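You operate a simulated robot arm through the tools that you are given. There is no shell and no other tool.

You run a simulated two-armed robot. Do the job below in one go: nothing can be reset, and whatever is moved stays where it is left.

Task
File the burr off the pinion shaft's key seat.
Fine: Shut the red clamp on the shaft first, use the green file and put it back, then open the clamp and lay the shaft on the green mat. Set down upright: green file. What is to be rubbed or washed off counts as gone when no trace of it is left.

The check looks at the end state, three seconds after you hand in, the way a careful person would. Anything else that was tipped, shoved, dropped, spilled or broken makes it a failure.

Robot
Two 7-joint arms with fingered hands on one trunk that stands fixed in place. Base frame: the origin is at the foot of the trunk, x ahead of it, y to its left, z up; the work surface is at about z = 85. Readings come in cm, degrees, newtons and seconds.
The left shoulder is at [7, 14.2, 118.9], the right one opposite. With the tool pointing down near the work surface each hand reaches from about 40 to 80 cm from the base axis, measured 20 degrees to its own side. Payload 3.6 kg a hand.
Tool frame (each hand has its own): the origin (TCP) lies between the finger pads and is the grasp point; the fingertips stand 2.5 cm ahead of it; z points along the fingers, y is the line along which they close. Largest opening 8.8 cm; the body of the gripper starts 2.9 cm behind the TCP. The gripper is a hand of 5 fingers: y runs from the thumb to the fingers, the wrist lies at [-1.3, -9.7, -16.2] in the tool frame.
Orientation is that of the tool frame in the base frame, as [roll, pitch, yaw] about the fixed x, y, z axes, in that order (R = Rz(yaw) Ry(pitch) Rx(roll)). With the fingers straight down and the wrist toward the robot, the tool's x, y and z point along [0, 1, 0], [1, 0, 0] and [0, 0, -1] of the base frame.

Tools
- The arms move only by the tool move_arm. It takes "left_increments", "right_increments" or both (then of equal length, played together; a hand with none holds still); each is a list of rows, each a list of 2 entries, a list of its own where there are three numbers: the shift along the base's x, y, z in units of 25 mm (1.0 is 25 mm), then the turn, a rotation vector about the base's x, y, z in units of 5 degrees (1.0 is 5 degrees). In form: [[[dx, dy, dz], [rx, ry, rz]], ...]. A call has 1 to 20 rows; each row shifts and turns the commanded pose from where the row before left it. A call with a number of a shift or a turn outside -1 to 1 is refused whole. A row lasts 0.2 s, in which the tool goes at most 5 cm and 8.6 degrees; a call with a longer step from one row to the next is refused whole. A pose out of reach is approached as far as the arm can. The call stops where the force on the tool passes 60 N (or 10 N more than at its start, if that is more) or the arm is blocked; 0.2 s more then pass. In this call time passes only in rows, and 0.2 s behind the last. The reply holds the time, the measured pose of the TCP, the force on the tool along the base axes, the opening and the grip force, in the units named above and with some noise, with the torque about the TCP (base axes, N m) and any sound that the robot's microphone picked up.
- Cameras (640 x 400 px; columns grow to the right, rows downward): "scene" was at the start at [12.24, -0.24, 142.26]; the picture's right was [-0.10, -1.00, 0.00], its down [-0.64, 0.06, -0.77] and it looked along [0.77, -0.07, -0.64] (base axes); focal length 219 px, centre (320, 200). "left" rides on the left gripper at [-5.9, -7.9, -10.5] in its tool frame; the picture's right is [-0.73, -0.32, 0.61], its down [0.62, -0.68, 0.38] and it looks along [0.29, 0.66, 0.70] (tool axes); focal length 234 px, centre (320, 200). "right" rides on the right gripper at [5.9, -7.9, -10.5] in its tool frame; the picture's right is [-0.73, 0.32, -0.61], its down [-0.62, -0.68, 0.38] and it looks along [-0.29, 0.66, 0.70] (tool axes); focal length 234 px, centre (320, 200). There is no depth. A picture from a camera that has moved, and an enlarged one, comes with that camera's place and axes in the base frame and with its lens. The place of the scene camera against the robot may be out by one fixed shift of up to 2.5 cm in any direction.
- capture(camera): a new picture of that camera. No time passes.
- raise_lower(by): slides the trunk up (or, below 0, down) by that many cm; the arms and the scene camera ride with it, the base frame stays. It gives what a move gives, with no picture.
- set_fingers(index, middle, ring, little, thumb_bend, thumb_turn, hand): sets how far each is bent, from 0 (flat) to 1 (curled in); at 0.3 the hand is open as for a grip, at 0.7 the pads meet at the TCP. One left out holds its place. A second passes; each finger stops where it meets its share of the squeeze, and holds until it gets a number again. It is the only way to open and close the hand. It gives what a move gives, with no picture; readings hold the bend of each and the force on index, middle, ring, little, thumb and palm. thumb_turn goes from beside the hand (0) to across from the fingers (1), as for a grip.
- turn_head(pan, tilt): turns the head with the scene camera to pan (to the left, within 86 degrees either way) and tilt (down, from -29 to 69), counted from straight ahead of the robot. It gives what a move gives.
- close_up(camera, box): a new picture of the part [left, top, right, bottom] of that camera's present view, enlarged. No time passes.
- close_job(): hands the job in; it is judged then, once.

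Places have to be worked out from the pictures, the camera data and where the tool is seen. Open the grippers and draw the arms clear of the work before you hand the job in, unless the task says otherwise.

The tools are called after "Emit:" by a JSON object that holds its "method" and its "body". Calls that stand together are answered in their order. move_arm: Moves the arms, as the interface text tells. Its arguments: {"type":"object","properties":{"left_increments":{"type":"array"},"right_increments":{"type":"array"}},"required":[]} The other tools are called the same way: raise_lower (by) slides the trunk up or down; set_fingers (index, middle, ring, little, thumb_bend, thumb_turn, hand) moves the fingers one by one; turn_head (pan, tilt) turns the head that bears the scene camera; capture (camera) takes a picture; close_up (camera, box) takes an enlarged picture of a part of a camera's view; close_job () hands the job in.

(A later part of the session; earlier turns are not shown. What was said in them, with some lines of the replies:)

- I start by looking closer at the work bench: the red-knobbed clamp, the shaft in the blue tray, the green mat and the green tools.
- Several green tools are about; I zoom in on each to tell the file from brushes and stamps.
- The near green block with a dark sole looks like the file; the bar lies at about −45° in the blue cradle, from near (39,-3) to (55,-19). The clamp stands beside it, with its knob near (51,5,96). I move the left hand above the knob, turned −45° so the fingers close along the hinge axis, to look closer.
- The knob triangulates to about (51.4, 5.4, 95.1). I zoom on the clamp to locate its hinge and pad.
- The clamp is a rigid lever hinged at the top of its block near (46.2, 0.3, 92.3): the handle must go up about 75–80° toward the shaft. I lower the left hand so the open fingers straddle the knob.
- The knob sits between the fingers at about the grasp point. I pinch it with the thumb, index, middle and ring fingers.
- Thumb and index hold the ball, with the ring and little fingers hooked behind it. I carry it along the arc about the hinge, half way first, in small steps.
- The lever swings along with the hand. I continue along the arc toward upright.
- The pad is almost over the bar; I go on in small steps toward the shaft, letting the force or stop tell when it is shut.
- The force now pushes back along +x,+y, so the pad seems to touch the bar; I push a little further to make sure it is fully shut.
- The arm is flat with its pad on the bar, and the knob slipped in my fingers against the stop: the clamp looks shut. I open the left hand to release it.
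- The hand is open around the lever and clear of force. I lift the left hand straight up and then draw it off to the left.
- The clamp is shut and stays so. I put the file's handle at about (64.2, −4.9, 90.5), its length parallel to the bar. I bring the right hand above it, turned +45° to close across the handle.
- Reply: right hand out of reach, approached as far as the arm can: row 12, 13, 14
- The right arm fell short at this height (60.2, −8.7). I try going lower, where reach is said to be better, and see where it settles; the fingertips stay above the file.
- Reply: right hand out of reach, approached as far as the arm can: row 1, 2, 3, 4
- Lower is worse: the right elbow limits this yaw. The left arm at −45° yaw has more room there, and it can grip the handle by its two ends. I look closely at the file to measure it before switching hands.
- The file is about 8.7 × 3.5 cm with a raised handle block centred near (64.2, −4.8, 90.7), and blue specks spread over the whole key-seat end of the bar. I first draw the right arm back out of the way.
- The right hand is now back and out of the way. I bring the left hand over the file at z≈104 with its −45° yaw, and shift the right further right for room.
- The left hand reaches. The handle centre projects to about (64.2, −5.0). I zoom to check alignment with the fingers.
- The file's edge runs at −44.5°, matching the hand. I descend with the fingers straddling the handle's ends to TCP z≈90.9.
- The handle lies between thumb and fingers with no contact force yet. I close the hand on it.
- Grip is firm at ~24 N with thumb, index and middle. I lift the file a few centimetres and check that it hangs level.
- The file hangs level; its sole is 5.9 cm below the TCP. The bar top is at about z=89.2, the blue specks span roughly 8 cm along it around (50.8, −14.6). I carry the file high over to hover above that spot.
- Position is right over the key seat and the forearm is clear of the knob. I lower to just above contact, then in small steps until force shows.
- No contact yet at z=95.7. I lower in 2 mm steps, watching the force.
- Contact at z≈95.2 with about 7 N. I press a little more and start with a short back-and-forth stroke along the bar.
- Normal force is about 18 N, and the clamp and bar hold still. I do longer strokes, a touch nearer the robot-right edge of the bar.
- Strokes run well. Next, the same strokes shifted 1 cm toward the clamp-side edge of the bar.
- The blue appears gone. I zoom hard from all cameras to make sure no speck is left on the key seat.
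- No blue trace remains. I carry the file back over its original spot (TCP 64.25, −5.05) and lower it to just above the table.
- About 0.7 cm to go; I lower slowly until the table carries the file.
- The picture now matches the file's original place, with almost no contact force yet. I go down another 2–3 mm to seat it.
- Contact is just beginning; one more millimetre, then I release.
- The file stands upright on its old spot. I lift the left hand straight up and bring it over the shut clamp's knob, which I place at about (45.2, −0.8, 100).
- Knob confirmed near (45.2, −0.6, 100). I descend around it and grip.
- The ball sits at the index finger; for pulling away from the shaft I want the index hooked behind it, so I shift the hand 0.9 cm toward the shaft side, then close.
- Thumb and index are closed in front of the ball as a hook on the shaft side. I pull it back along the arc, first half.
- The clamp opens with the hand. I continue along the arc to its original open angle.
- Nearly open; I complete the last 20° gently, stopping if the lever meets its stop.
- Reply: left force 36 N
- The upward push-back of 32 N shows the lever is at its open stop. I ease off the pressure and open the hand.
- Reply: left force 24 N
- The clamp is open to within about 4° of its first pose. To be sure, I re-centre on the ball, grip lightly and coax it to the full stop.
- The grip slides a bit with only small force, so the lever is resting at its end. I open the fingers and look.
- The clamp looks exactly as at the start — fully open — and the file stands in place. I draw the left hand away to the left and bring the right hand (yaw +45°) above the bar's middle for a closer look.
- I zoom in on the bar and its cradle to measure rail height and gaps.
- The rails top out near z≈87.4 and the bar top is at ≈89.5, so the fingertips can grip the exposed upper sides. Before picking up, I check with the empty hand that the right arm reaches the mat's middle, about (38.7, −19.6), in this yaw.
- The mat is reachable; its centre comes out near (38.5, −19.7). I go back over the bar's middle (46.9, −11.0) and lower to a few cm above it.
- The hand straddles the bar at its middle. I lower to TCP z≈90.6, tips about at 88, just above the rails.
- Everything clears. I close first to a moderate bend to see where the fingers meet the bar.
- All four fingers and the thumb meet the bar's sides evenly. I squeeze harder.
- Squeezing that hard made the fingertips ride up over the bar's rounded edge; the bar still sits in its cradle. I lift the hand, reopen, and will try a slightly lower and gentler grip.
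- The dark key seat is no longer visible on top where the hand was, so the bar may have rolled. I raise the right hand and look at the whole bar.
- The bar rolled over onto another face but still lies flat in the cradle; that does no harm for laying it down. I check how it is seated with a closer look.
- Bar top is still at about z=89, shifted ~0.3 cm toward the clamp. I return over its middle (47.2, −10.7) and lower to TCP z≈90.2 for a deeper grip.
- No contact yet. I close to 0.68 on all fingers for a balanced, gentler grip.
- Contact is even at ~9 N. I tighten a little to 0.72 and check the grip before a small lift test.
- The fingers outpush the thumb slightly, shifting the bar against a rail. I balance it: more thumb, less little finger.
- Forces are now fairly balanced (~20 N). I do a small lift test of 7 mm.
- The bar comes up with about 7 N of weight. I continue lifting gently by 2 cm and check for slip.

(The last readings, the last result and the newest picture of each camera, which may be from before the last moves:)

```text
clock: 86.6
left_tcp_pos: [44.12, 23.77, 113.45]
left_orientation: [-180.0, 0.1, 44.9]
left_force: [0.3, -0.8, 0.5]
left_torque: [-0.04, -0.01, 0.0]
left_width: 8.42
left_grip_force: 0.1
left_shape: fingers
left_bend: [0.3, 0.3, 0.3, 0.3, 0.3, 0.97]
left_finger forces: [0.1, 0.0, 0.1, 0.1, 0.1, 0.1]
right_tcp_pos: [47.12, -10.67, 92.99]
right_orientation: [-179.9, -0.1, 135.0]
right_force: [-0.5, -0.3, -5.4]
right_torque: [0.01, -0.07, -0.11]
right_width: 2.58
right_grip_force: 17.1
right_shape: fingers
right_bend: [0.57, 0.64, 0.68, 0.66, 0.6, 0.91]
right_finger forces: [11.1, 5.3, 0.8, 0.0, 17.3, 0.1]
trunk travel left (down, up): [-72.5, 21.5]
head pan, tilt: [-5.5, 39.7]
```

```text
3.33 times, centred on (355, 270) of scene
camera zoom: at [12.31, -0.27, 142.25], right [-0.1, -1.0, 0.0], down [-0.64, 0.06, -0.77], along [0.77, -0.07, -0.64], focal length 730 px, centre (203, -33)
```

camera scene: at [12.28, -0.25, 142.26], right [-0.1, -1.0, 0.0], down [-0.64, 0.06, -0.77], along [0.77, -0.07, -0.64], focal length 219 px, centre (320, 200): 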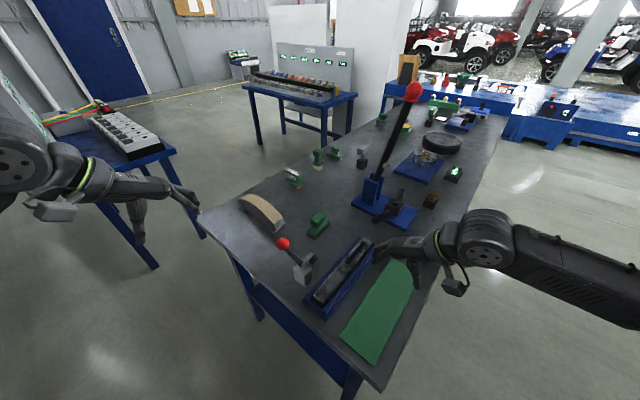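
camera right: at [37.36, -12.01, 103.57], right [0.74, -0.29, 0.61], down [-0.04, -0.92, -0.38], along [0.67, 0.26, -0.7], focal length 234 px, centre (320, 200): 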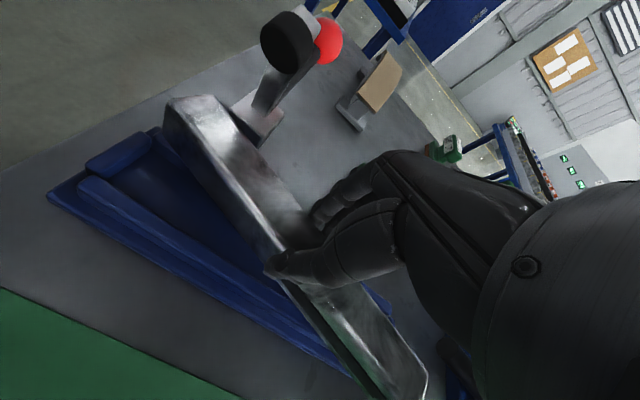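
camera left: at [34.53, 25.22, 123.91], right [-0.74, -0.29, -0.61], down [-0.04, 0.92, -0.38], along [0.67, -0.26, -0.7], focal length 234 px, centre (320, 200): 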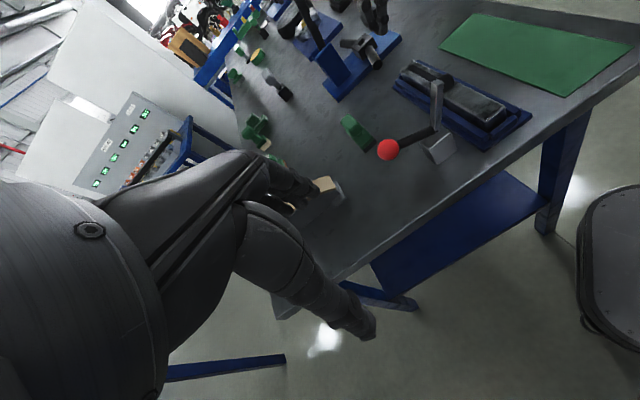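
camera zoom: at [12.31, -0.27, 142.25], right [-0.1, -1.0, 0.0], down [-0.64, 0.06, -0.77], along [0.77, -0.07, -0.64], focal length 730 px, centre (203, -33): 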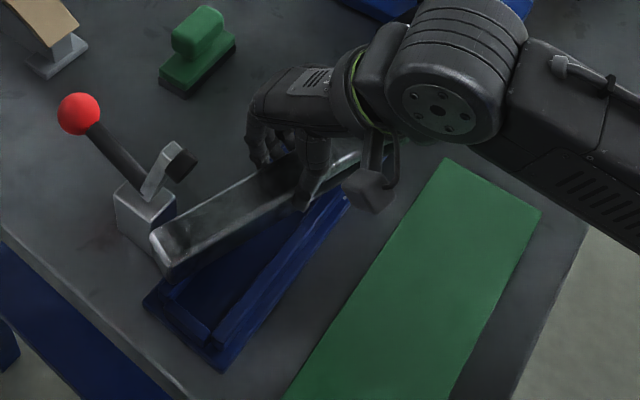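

The bar pivoted in the grip: its near end swung toward the clamp and lies below the clamp's pad. I carefully draw it away from the clamp first, toward the mat, barely raising it.

Emit:
{"method": "move_arm", "body": {"right_increments": [[[-0.12, -0.12, 0.06], [0, 0, 0.2]], [[-0.18, -0.18, 0.06], [0, 0, 0.3]], [[-0.2, -0.2, 0.06], [0, 0, 0.3]], [[-0.2, -0.2, 0.04], [0, 0, 0.3]]]}}

Emit:
{"method": "capture", "body": {"camera": "right"}}

Emit:
{"method": "close_up", "body": {"camera": "left", "box": [380, 30, 520, 150]}}

Emit:
{"method": "close_up", "body": {"camera": "scene", "box": [290, 210, 420, 330]}}

```text
clock: 87.6
left_tcp_pos: [44.16, 23.67, 113.49]
left_orientation: [-180.0, 0.0, 45.1]
left_force: [-0.1, 0.3, 0.2]
left_torque: [-0.01, -0.03, -0.05]
left_width: 8.46
left_grip_force: 0.1
left_shape: fingers
left_bend: [0.3, 0.3, 0.3, 0.3, 0.3, 0.97]
left_finger forces: [0.0, 0.0, 0.1, 0.1, 0.0, 0.1]
right_tcp_pos: [45.43, -12.56, 93.65]
right_orientation: [-180.0, 0.1, 140.7]
right_force: [-0.5, -0.4, -5.4]
right_torque: [-0.01, -0.02, 0.02]
right_width: 2.61
right_grip_force: 18.1
right_shape: fingers
right_bend: [0.57, 0.64, 0.68, 0.66, 0.6, 0.92]
right_finger forces: [10.6, 5.8, 1.4, 0.0, 17.9, 0.1]
trunk travel left (down, up): [-72.5, 21.5]
head pan, tilt: [-5.5, 39.7]
```

```text
taken
camera right: at [35.86, -14.76, 104.1], right [0.77, -0.21, 0.61], down [0.05, -0.92, -0.38], along [0.64, 0.32, -0.7], focal length 234 px, centre (320, 200)
```

right: 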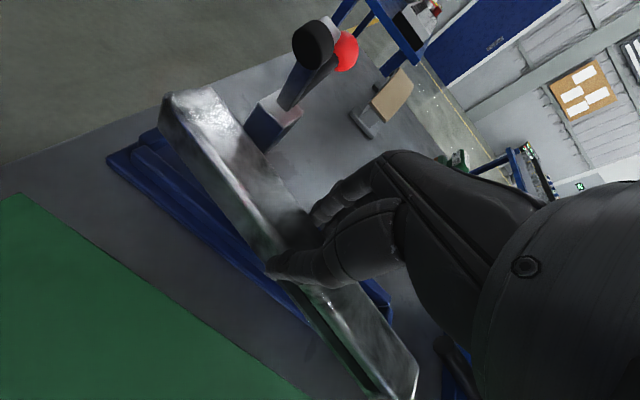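

```text
3.33 times, centred on (450, 90) of left
camera zoom: at [34.51, 25.11, 123.94], right [-0.74, -0.29, -0.61], down [-0.04, 0.92, -0.38], along [0.67, -0.26, -0.7], focal length 781 px, centre (-113, 567)
```

zoom: 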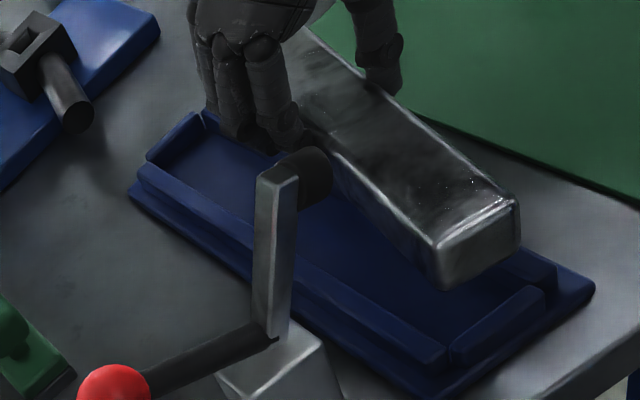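

```text
3.33 times, centred on (355, 270) of scene
camera zoom: at [12.3, -0.29, 142.25], right [-0.1, -1.0, 0.0], down [-0.64, 0.06, -0.77], along [0.77, -0.07, -0.64], focal length 730 px, centre (203, -33)
```

zoom: 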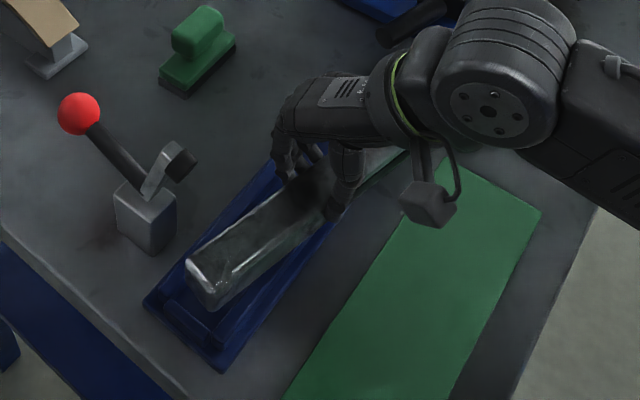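

The bar is clear of the clamp now, about 10° askew to the tray. I carry it over toward the mat's middle, rising 2 cm and turning the hand another 10° to line it up with the mat.

Emit:
{"method": "move_arm", "body": {"right_increments": [[[-0.256, -0.306, 0.06], [0, 0, 0.1]], [[-0.256, -0.306, 0.12], [0, 0, 0.2]], [[-0.256, -0.306, 0.12], [0, 0, 0.2]], [[-0.256, -0.306, 0.12], [0, 0, 0.2]], [[-0.256, -0.306, 0.12], [0, 0, 0.2]], [[-0.256, -0.306, 0.1], [0, 0, 0.25]], [[-0.256, -0.306, 0.1], [0, 0, 0.25]], [[-0.256, -0.306, 0], [0, 0, 0.25]], [[-0.256, -0.306, 0], [0, 0, 0.25]], [[-0.256, -0.306, 0], [0, 0, 0.2]]]}}

Emit:
{"method": "capture", "body": {"camera": "right"}}

Emit:
{"method": "capture", "body": {"camera": "left"}}

Emit:
{"method": "close_up", "body": {"camera": "scene", "box": [290, 210, 450, 370]}}

```text
clock: 89.8
left_tcp_pos: [44.07, 23.69, 113.44]
left_orientation: [-180.0, 0.0, 45.0]
left_force: [-0.2, 0.4, 0.1]
left_torque: [0.02, 0.03, 0.0]
left_width: 8.43
left_grip_force: 0.2
left_shape: fingers
left_bend: [0.3, 0.3, 0.3, 0.3, 0.3, 0.97]
left_finger forces: [0.1, 0.0, 0.0, 0.0, 0.0, 0.0]
right_tcp_pos: [39.07, -19.97, 95.49]
right_orientation: [179.9, -0.1, 151.1]
right_force: [0.3, -0.5, -5.7]
right_torque: [0.02, -0.01, 0.01]
right_width: 2.61
right_grip_force: 17.9
right_shape: fingers
right_bend: [0.57, 0.64, 0.68, 0.66, 0.6, 0.92]
right_finger forces: [10.7, 5.8, 1.3, 0.0, 17.7, 0.1]
trunk travel left (down, up): [-72.5, 21.5]
head pan, tilt: [-5.5, 39.7]
```

```text
taken
camera right: at [30.03, -24.03, 106.0], right [0.79, -0.07, 0.61], down [0.22, -0.9, -0.38], along [0.57, 0.43, -0.7], focal length 234 px, centre (320, 200)
```

right: 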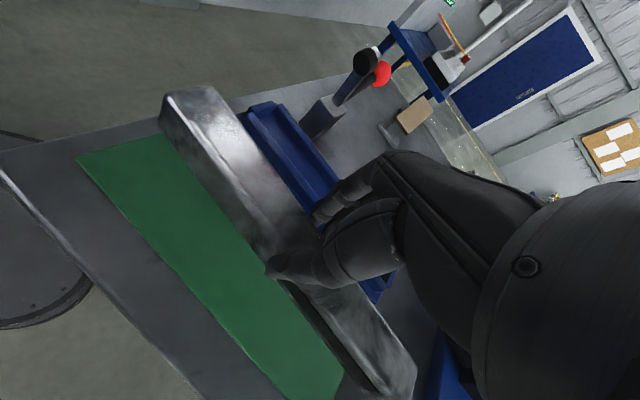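

```text
taken
camera left: at [34.48, 25.1, 123.95], right [-0.74, -0.29, -0.61], down [-0.04, 0.92, -0.38], along [0.67, -0.26, -0.7], focal length 234 px, centre (320, 200)
```

left: 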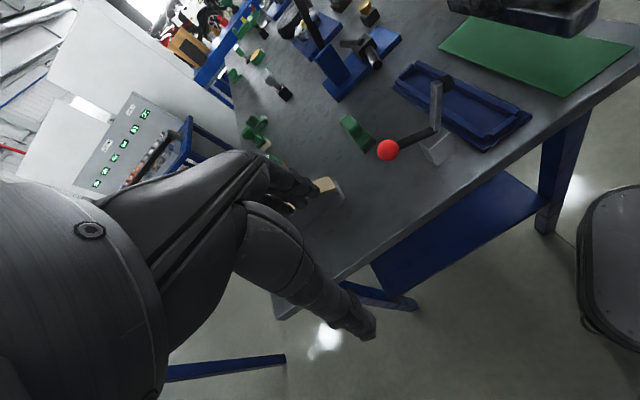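

```text
2.50 times, centred on (370, 290) of scene
camera zoom: at [12.26, -0.3, 142.26], right [-0.1, -1.0, 0.0], down [-0.64, 0.06, -0.77], along [0.77, -0.07, -0.64], focal length 548 px, centre (195, -25)
```

zoom: 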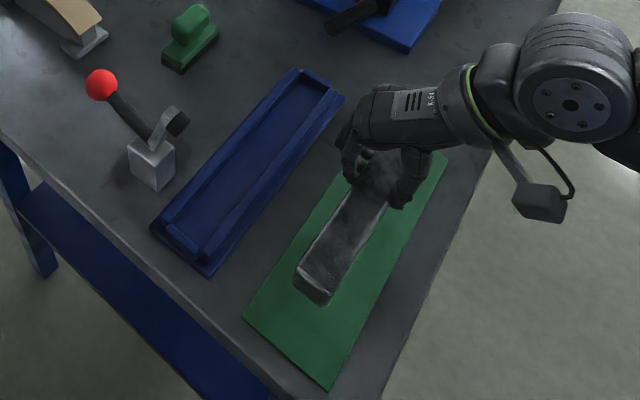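

The bar is over the mat, roughly 3° off its axis and well inside. I shift it 0.7 cm toward the middle and lower it to just above the mat.

Emit:
{"method": "move_arm", "body": {"right_increments": [[[0.1, 0.1, -0.2], [0, 0, 0.1]], [[0.1, 0.1, -0.3], [0, 0, 0.1]], [[0, 0, -0.4], [0, 0, 0.1]], [[0, 0, -0.4], [0, 0, 0.1]], [[0, 0, -0.3], [0, 0, 0]], [[0, 0, -0.2], [0, 0, 0]]]}}

Emit:
{"method": "capture", "body": {"camera": "right"}}

Emit:
{"method": "close_up", "body": {"camera": "scene", "box": [290, 210, 450, 370]}}

```text
clock: 91.2
left_tcp_pos: [44.12, 23.84, 113.6]
left_orientation: [-180.0, 0.0, 45.0]
left_force: [0.0, -0.8, -0.8]
left_torque: [-0.01, -0.03, 0.0]
left_width: 8.45
left_grip_force: 0.1
left_shape: fingers
left_bend: [0.3, 0.3, 0.3, 0.3, 0.3, 0.97]
left_finger forces: [0.0, 0.1, 0.1, 0.0, 0.0, 0.0]
right_tcp_pos: [39.6, -19.56, 91.03]
right_orientation: [180.0, 0.0, 153.1]
right_force: [0.4, 0.0, -6.4]
right_torque: [0.05, 0.0, 0.0]
right_width: 2.6
right_grip_force: 17.2
right_shape: fingers
right_bend: [0.57, 0.64, 0.68, 0.66, 0.6, 0.92]
right_finger forces: [10.5, 5.8, 1.3, 0.0, 17.7, 0.1]
trunk travel left (down, up): [-72.5, 21.5]
head pan, tilt: [-5.5, 39.7]
```

```text
taken
camera right: at [30.69, -23.79, 101.48], right [0.79, -0.04, 0.61], down [0.25, -0.89, -0.38], along [0.56, 0.45, -0.7], focal length 234 px, centre (320, 200)
```

right: 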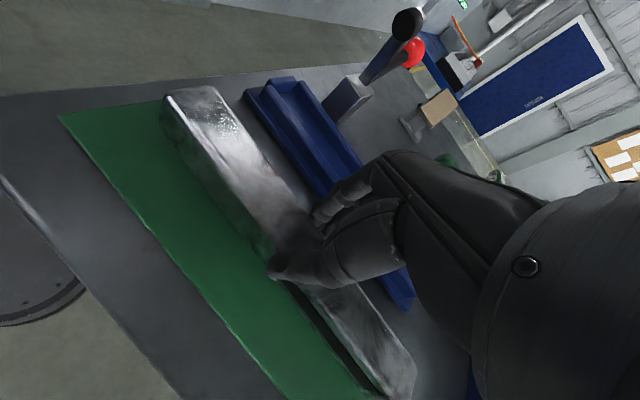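

```text
2.50 times, centred on (370, 290) of scene
camera zoom: at [12.31, -0.28, 142.25], right [-0.1, -1.0, 0.0], down [-0.64, 0.06, -0.77], along [0.77, -0.07, -0.64], focal length 548 px, centre (195, -25)
```

zoom: 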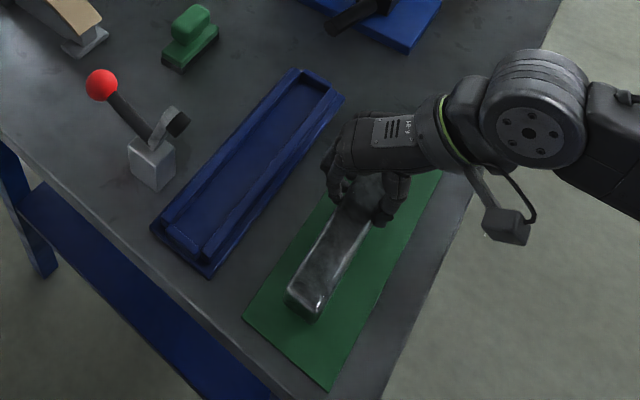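

Both bar ends come out at the mat's centreline and it is aligned. I lower slowly until it touches.

Emit:
{"method": "move_arm", "body": {"right_increments": [[[0, 0, -0.15], [0, 0, 0]], [[0, 0, -0.1], [0, 0, 0]], [[0, 0, -0.1], [0, 0, 0]]]}}

```text
clock: 92.0
left_tcp_pos: [44.2, 23.78, 113.53]
left_orientation: [-180.0, 0.0, 45.0]
left_force: [0.6, 0.2, 0.7]
left_torque: [0.0, 0.03, -0.01]
left_width: 8.46
left_grip_force: 0.1
left_shape: fingers
left_bend: [0.3, 0.3, 0.3, 0.3, 0.3, 0.97]
left_finger forces: [0.0, 0.0, 0.0, 0.1, 0.0, 0.1]
right_tcp_pos: [39.55, -19.46, 90.08]
right_orientation: [-180.0, -0.1, 153.0]
right_force: [0.2, -0.3, -6.0]
right_torque: [0.02, -0.05, -0.01]
right_width: 2.59
right_grip_force: 17.6
right_shape: fingers
right_bend: [0.57, 0.64, 0.68, 0.66, 0.6, 0.92]
right_finger forces: [10.6, 5.8, 1.3, 0.0, 17.7, 0.1]
trunk travel left (down, up): [-72.5, 21.5]
head pan, tilt: [-5.5, 39.7]
```

Still hanging freely at 90.1; I keep lowering in 2 mm steps.

Emit:
{"method": "move_arm", "body": {"right_increments": [[[0, 0, -0.08], [0, 0, 0]], [[0, 0, -0.08], [0, 0, 0]], [[0, 0, -0.08], [0, 0, 0]]]}}

```text
clock: 92.8
left_tcp_pos: [44.04, 23.75, 113.59]
left_orientation: [-180.0, 0.0, 44.9]
left_force: [0.1, 0.6, 0.5]
left_torque: [-0.02, 0.02, 0.02]
left_width: 8.46
left_grip_force: 0.0
left_shape: fingers
left_bend: [0.3, 0.3, 0.3, 0.3, 0.3, 0.97]
left_finger forces: [0.0, 0.1, 0.1, 0.0, 0.0, 0.1]
right_tcp_pos: [39.57, -19.31, 89.68]
right_orientation: [179.9, 0.2, 153.1]
right_force: [3.3, -3.2, 14.3]
right_torque: [-0.11, 0.01, 0.03]
right_width: 2.59
right_grip_force: 19.8
right_shape: fingers
right_bend: [0.57, 0.64, 0.68, 0.66, 0.6, 0.92]
right_finger forces: [10.8, 7.1, 1.8, 0.0, 19.3, 0.0]
trunk travel left (down, up): [-72.5, 21.5]
head pan, tilt: [-5.5, 39.7]
```

The bar has touched down flat (14 N, little torque). I ease off slightly and release.

Emit:
{"method": "move_arm", "body": {"right_increments": [[[0, 0, 0.06], [0, 0, 0]]]}}

Emit:
{"method": "set_fingers", "body": {"hand": "right", "index": 0.3, "middle": 0.3, "ring": 0.3, "little": 0.3, "thumb_bend": 0.3}}

Emit:
{"method": "capture", "body": {"camera": "right"}}

Emit:
{"method": "close_up", "body": {"camera": "scene", "box": [290, 210, 450, 370]}}

```text
clock: 93.2
left_tcp_pos: [44.14, 23.78, 113.54]
left_orientation: [180.0, 0.0, 45.0]
left_force: [-0.7, -1.0, 0.0]
left_torque: [-0.02, 0.03, -0.01]
left_width: 8.46
left_grip_force: 0.2
left_shape: fingers
left_bend: [0.3, 0.3, 0.3, 0.3, 0.3, 0.97]
left_finger forces: [0.0, 0.0, 0.1, 0.0, 0.1, 0.0]
right_tcp_pos: [39.48, -19.25, 89.72]
right_orientation: [-179.9, 0.0, 153.0]
right_force: [3.9, -2.2, 9.9]
right_torque: [-0.08, -0.05, 0.04]
right_width: 2.6
right_grip_force: 19.9
right_shape: fingers
right_bend: [0.57, 0.64, 0.68, 0.66, 0.6, 0.92]
right_finger forces: [11.2, 7.5, 1.9, 0.0, 19.0, 0.0]
trunk travel left (down, up): [-72.5, 21.5]
head pan, tilt: [-5.5, 39.7]
```

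```text
clock: 94.2
left_tcp_pos: [44.08, 23.82, 113.48]
left_orientation: [-179.9, 0.0, 45.0]
left_force: [-0.7, -0.9, 0.5]
left_torque: [0.0, 0.01, 0.02]
left_width: 8.44
left_grip_force: 0.0
left_shape: fingers
left_bend: [0.3, 0.3, 0.3, 0.3, 0.3, 0.97]
left_finger forces: [0.0, 0.0, 0.1, 0.1, 0.1, 0.1]
right_tcp_pos: [39.41, -19.34, 89.58]
right_orientation: [-179.9, 0.0, 153.0]
right_force: [-0.2, 0.4, 0.0]
right_torque: [0.0, -0.01, -0.02]
right_width: 8.44
right_grip_force: 0.1
right_shape: fingers
right_bend: [0.3, 0.3, 0.3, 0.3, 0.3, 0.97]
right_finger forces: [0.1, 0.0, 0.0, 0.0, 0.0, 0.0]
trunk travel left (down, up): [-72.5, 21.5]
head pan, tilt: [-5.5, 39.7]
```

```text
taken
camera right: at [30.69, -23.66, 100.16], right [0.79, -0.04, 0.61], down [0.25, -0.89, -0.38], along [0.56, 0.45, -0.7], focal length 234 px, centre (320, 200)
```

right: 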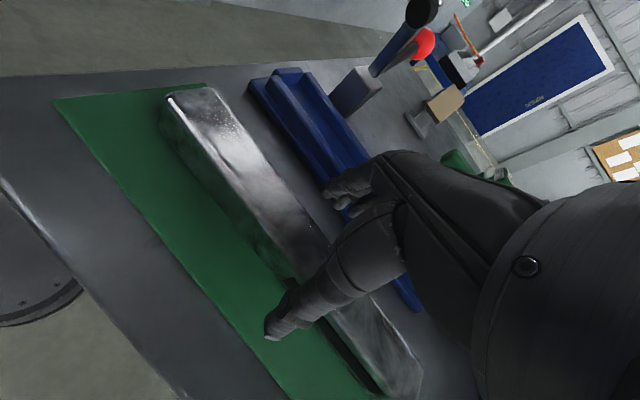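

```text
2.50 times, centred on (370, 290) of scene
camera zoom: at [12.25, -0.24, 142.26], right [-0.1, -1.0, 0.0], down [-0.64, 0.06, -0.77], along [0.77, -0.07, -0.64], focal length 548 px, centre (195, -25)
```

zoom: 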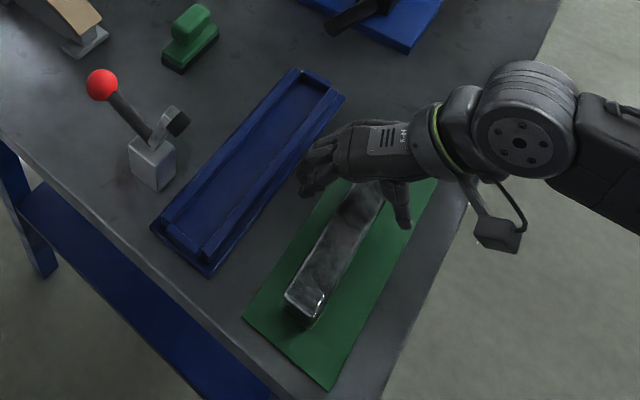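

The bar lies on the mat and the hand is free. I raise the right hand straight up and then draw it back to the right.

Emit:
{"method": "move_arm", "body": {"right_increments": [[[0, 0, 0.4], [0, 0, 0]], [[0, 0, 0.8], [0, 0, 0]], [[0, 0, 0.9], [0, 0, 0]], [[0, 0, 0.9], [0, 0, 0]], [[0, 0, 0.9], [0, 0, 0]], [[0, 0, 0.9], [0, 0, 0]], [[0, 0, 0.9], [0, 0, -0.5]], [[0, -0.6, 0.8], [0, 0, -0.8]], [[0, -0.8, 0.8], [0, 0, -0.8]], [[0, -0.8, 0.6], [0, 0, -0.8]], [[0, -0.8, 0.4], [0, 0, -0.8]], [[0, -0.8, 0.2], [0, 0, -0.8]], [[0, -0.8, 0], [0, 0, -0.8]], [[0, -0.8, 0], [0, 0, -0.8]]]}}

Emit:
{"method": "capture", "body": {"camera": "right"}}

Emit:
{"method": "capture", "body": {"camera": "scene"}}

Emit:
{"method": "close_up", "body": {"camera": "scene", "box": [280, 210, 440, 370]}}

```text
clock: 97.2
left_tcp_pos: [44.1, 23.92, 113.54]
left_orientation: [-180.0, 0.0, 45.1]
left_force: [0.0, 0.4, -0.7]
left_torque: [0.01, 0.01, -0.01]
left_width: 8.47
left_grip_force: 0.0
left_shape: fingers
left_bend: [0.3, 0.3, 0.3, 0.3, 0.3, 0.97]
left_finger forces: [0.1, 0.0, 0.1, 0.1, 0.0, 0.1]
right_tcp_pos: [39.61, -33.26, 110.86]
right_orientation: [179.9, -0.1, 122.5]
right_force: [-0.3, 0.0, 0.5]
right_torque: [0.0, -0.02, -0.01]
right_width: 8.43
right_grip_force: 0.0
right_shape: fingers
right_bend: [0.3, 0.3, 0.3, 0.3, 0.3, 0.97]
right_finger forces: [0.0, 0.1, 0.0, 0.0, 0.1, 0.1]
trunk travel left (down, up): [-72.5, 21.5]
head pan, tilt: [-5.5, 39.7]
```

```text
taken
camera right: at [29.7, -32.35, 121.33], right [0.66, -0.44, 0.61], down [-0.24, -0.89, -0.38], along [0.71, 0.11, -0.7], focal length 234 px, centre (320, 200)
```

right: 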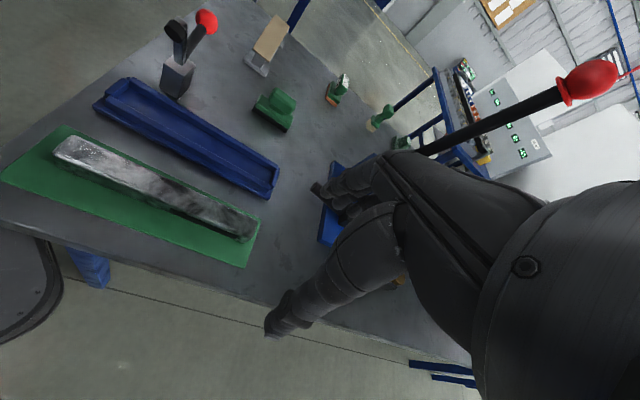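

```text
taken
camera scene: at [12.19, -0.28, 142.27], right [-0.1, -1.0, 0.0], down [-0.64, 0.06, -0.77], along [0.77, -0.07, -0.64], focal length 219 px, centre (320, 200)
```

scene: 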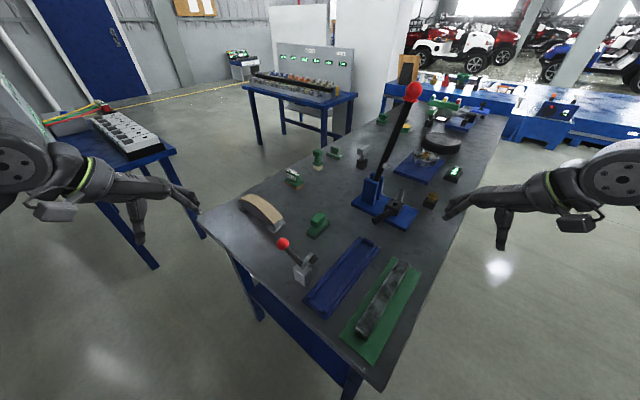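

```text
2.50 times, centred on (360, 290) of scene
camera zoom: at [12.19, -0.28, 142.27], right [-0.1, -1.0, 0.0], down [-0.64, 0.06, -0.77], along [0.77, -0.07, -0.64], focal length 548 px, centre (220, -25)
```

zoom: 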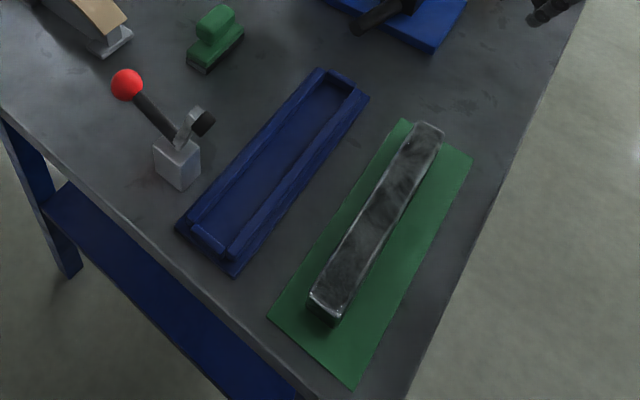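

The shaft rests on the mat. I zoom in to verify it lies wholly on the mat and that no blue trace shows on its faces.

Emit:
{"method": "close_up", "body": {"camera": "right", "box": [0, 110, 280, 280]}}

Emit:
{"method": "close_up", "body": {"camera": "right", "box": [180, 170, 280, 270]}}

Emit:
{"method": "close_up", "body": {"camera": "scene", "box": [340, 245, 430, 350]}}

Emit:
{"method": "close_up", "body": {"camera": "left", "box": [380, 0, 640, 160]}}

```text
2.29 times, centred on (140, 195) of right
camera zoom: at [29.7, -32.35, 121.33], right [0.66, -0.44, 0.61], down [-0.24, -0.89, -0.38], along [0.71, 0.11, -0.7], focal length 535 px, centre (731, 211)
```

zoom: 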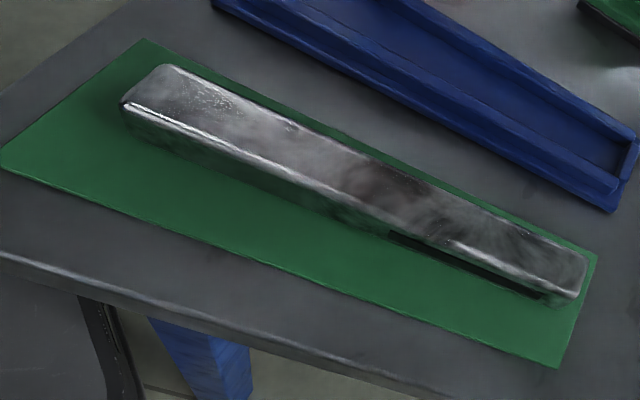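

```text
4.00 times, centred on (230, 220) of right
camera zoom: at [29.7, -32.35, 121.33], right [0.66, -0.44, 0.61], down [-0.24, -0.89, -0.38], along [0.71, 0.11, -0.7], focal length 937 px, centre (680, 120)
```

zoom: 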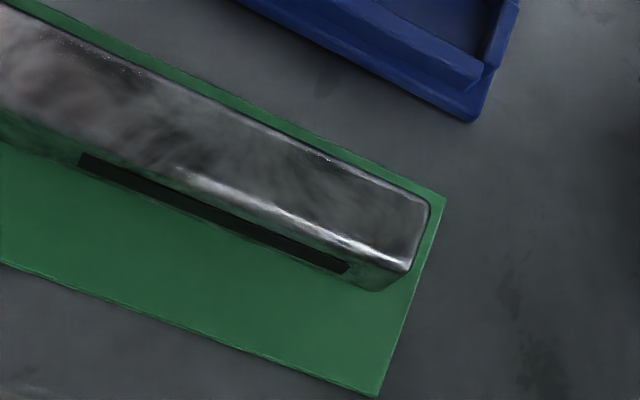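

```text
3.81 times, centred on (385, 298) of scene
camera zoom: at [12.19, -0.28, 142.27], right [-0.1, -1.0, 0.0], down [-0.64, 0.06, -0.77], along [0.77, -0.07, -0.64], focal length 834 px, centre (72, -171)
```

zoom: 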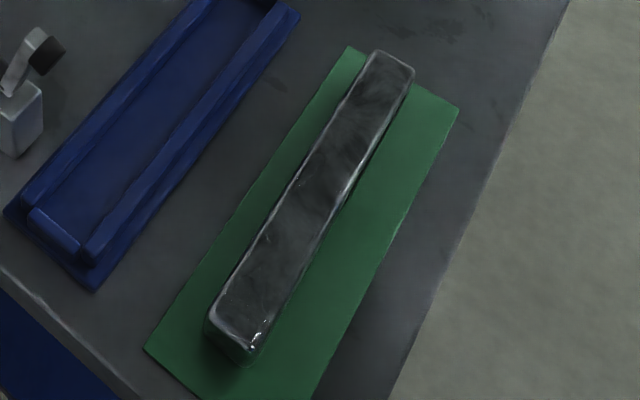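

```text
2.46 times, centred on (510, 80) of left
camera zoom: at [34.41, 25.12, 123.96], right [-0.74, -0.29, -0.61], down [-0.04, 0.92, -0.38], along [0.67, -0.26, -0.7], focal length 576 px, centre (-148, 495)
```

zoom: 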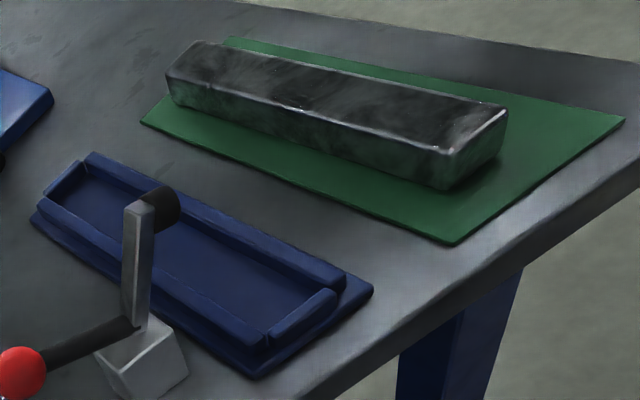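

The shaft lies wholly on the mat with a clean key seat, the clamp is open, the cradle and other items have not moved, and the file stands upright in its place. I take one last look at the file and then hand in.

Emit:
{"method": "close_up", "body": {"camera": "scene", "box": [230, 130, 400, 250]}}

```text
3.33 times, centred on (315, 190) of scene
camera zoom: at [12.19, -0.28, 142.27], right [-0.1, -1.0, 0.0], down [-0.64, 0.06, -0.77], along [0.77, -0.07, -0.64], focal length 730 px, centre (337, 233)
```

zoom: 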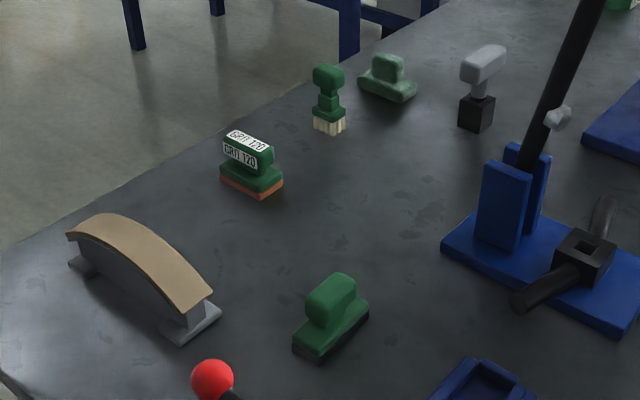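

Everything is in its place and both hands are open and clear of the work, so I hand in the job.

Emit:
{"method": "close_job", "body": {}}

```text
The job is handed in.
```

I filed the burr off the key seat and handed the job in. The result of the check hasn't come back.

- **Clamp:** I shut the red clamp on the shaft before filing and opened it fully afterwards. It looks the same as at the start.
- **Burr:** No blue was left on the key seat in close-ups from all three cameras after filing.
- **File:** The green file stands upright about 3 mm from where I picked it up.
- **Shaft:** It lies wholly on the green mat, close to lined up with it. My first grip slipped and rolled the shaft a quarter turn, so the key seat now faces sideways instead of up. The task didn't say which way it should face, so I left it.

I saw nothing else tipped or moved in the last pictures. Both hands are open and clear of the work.
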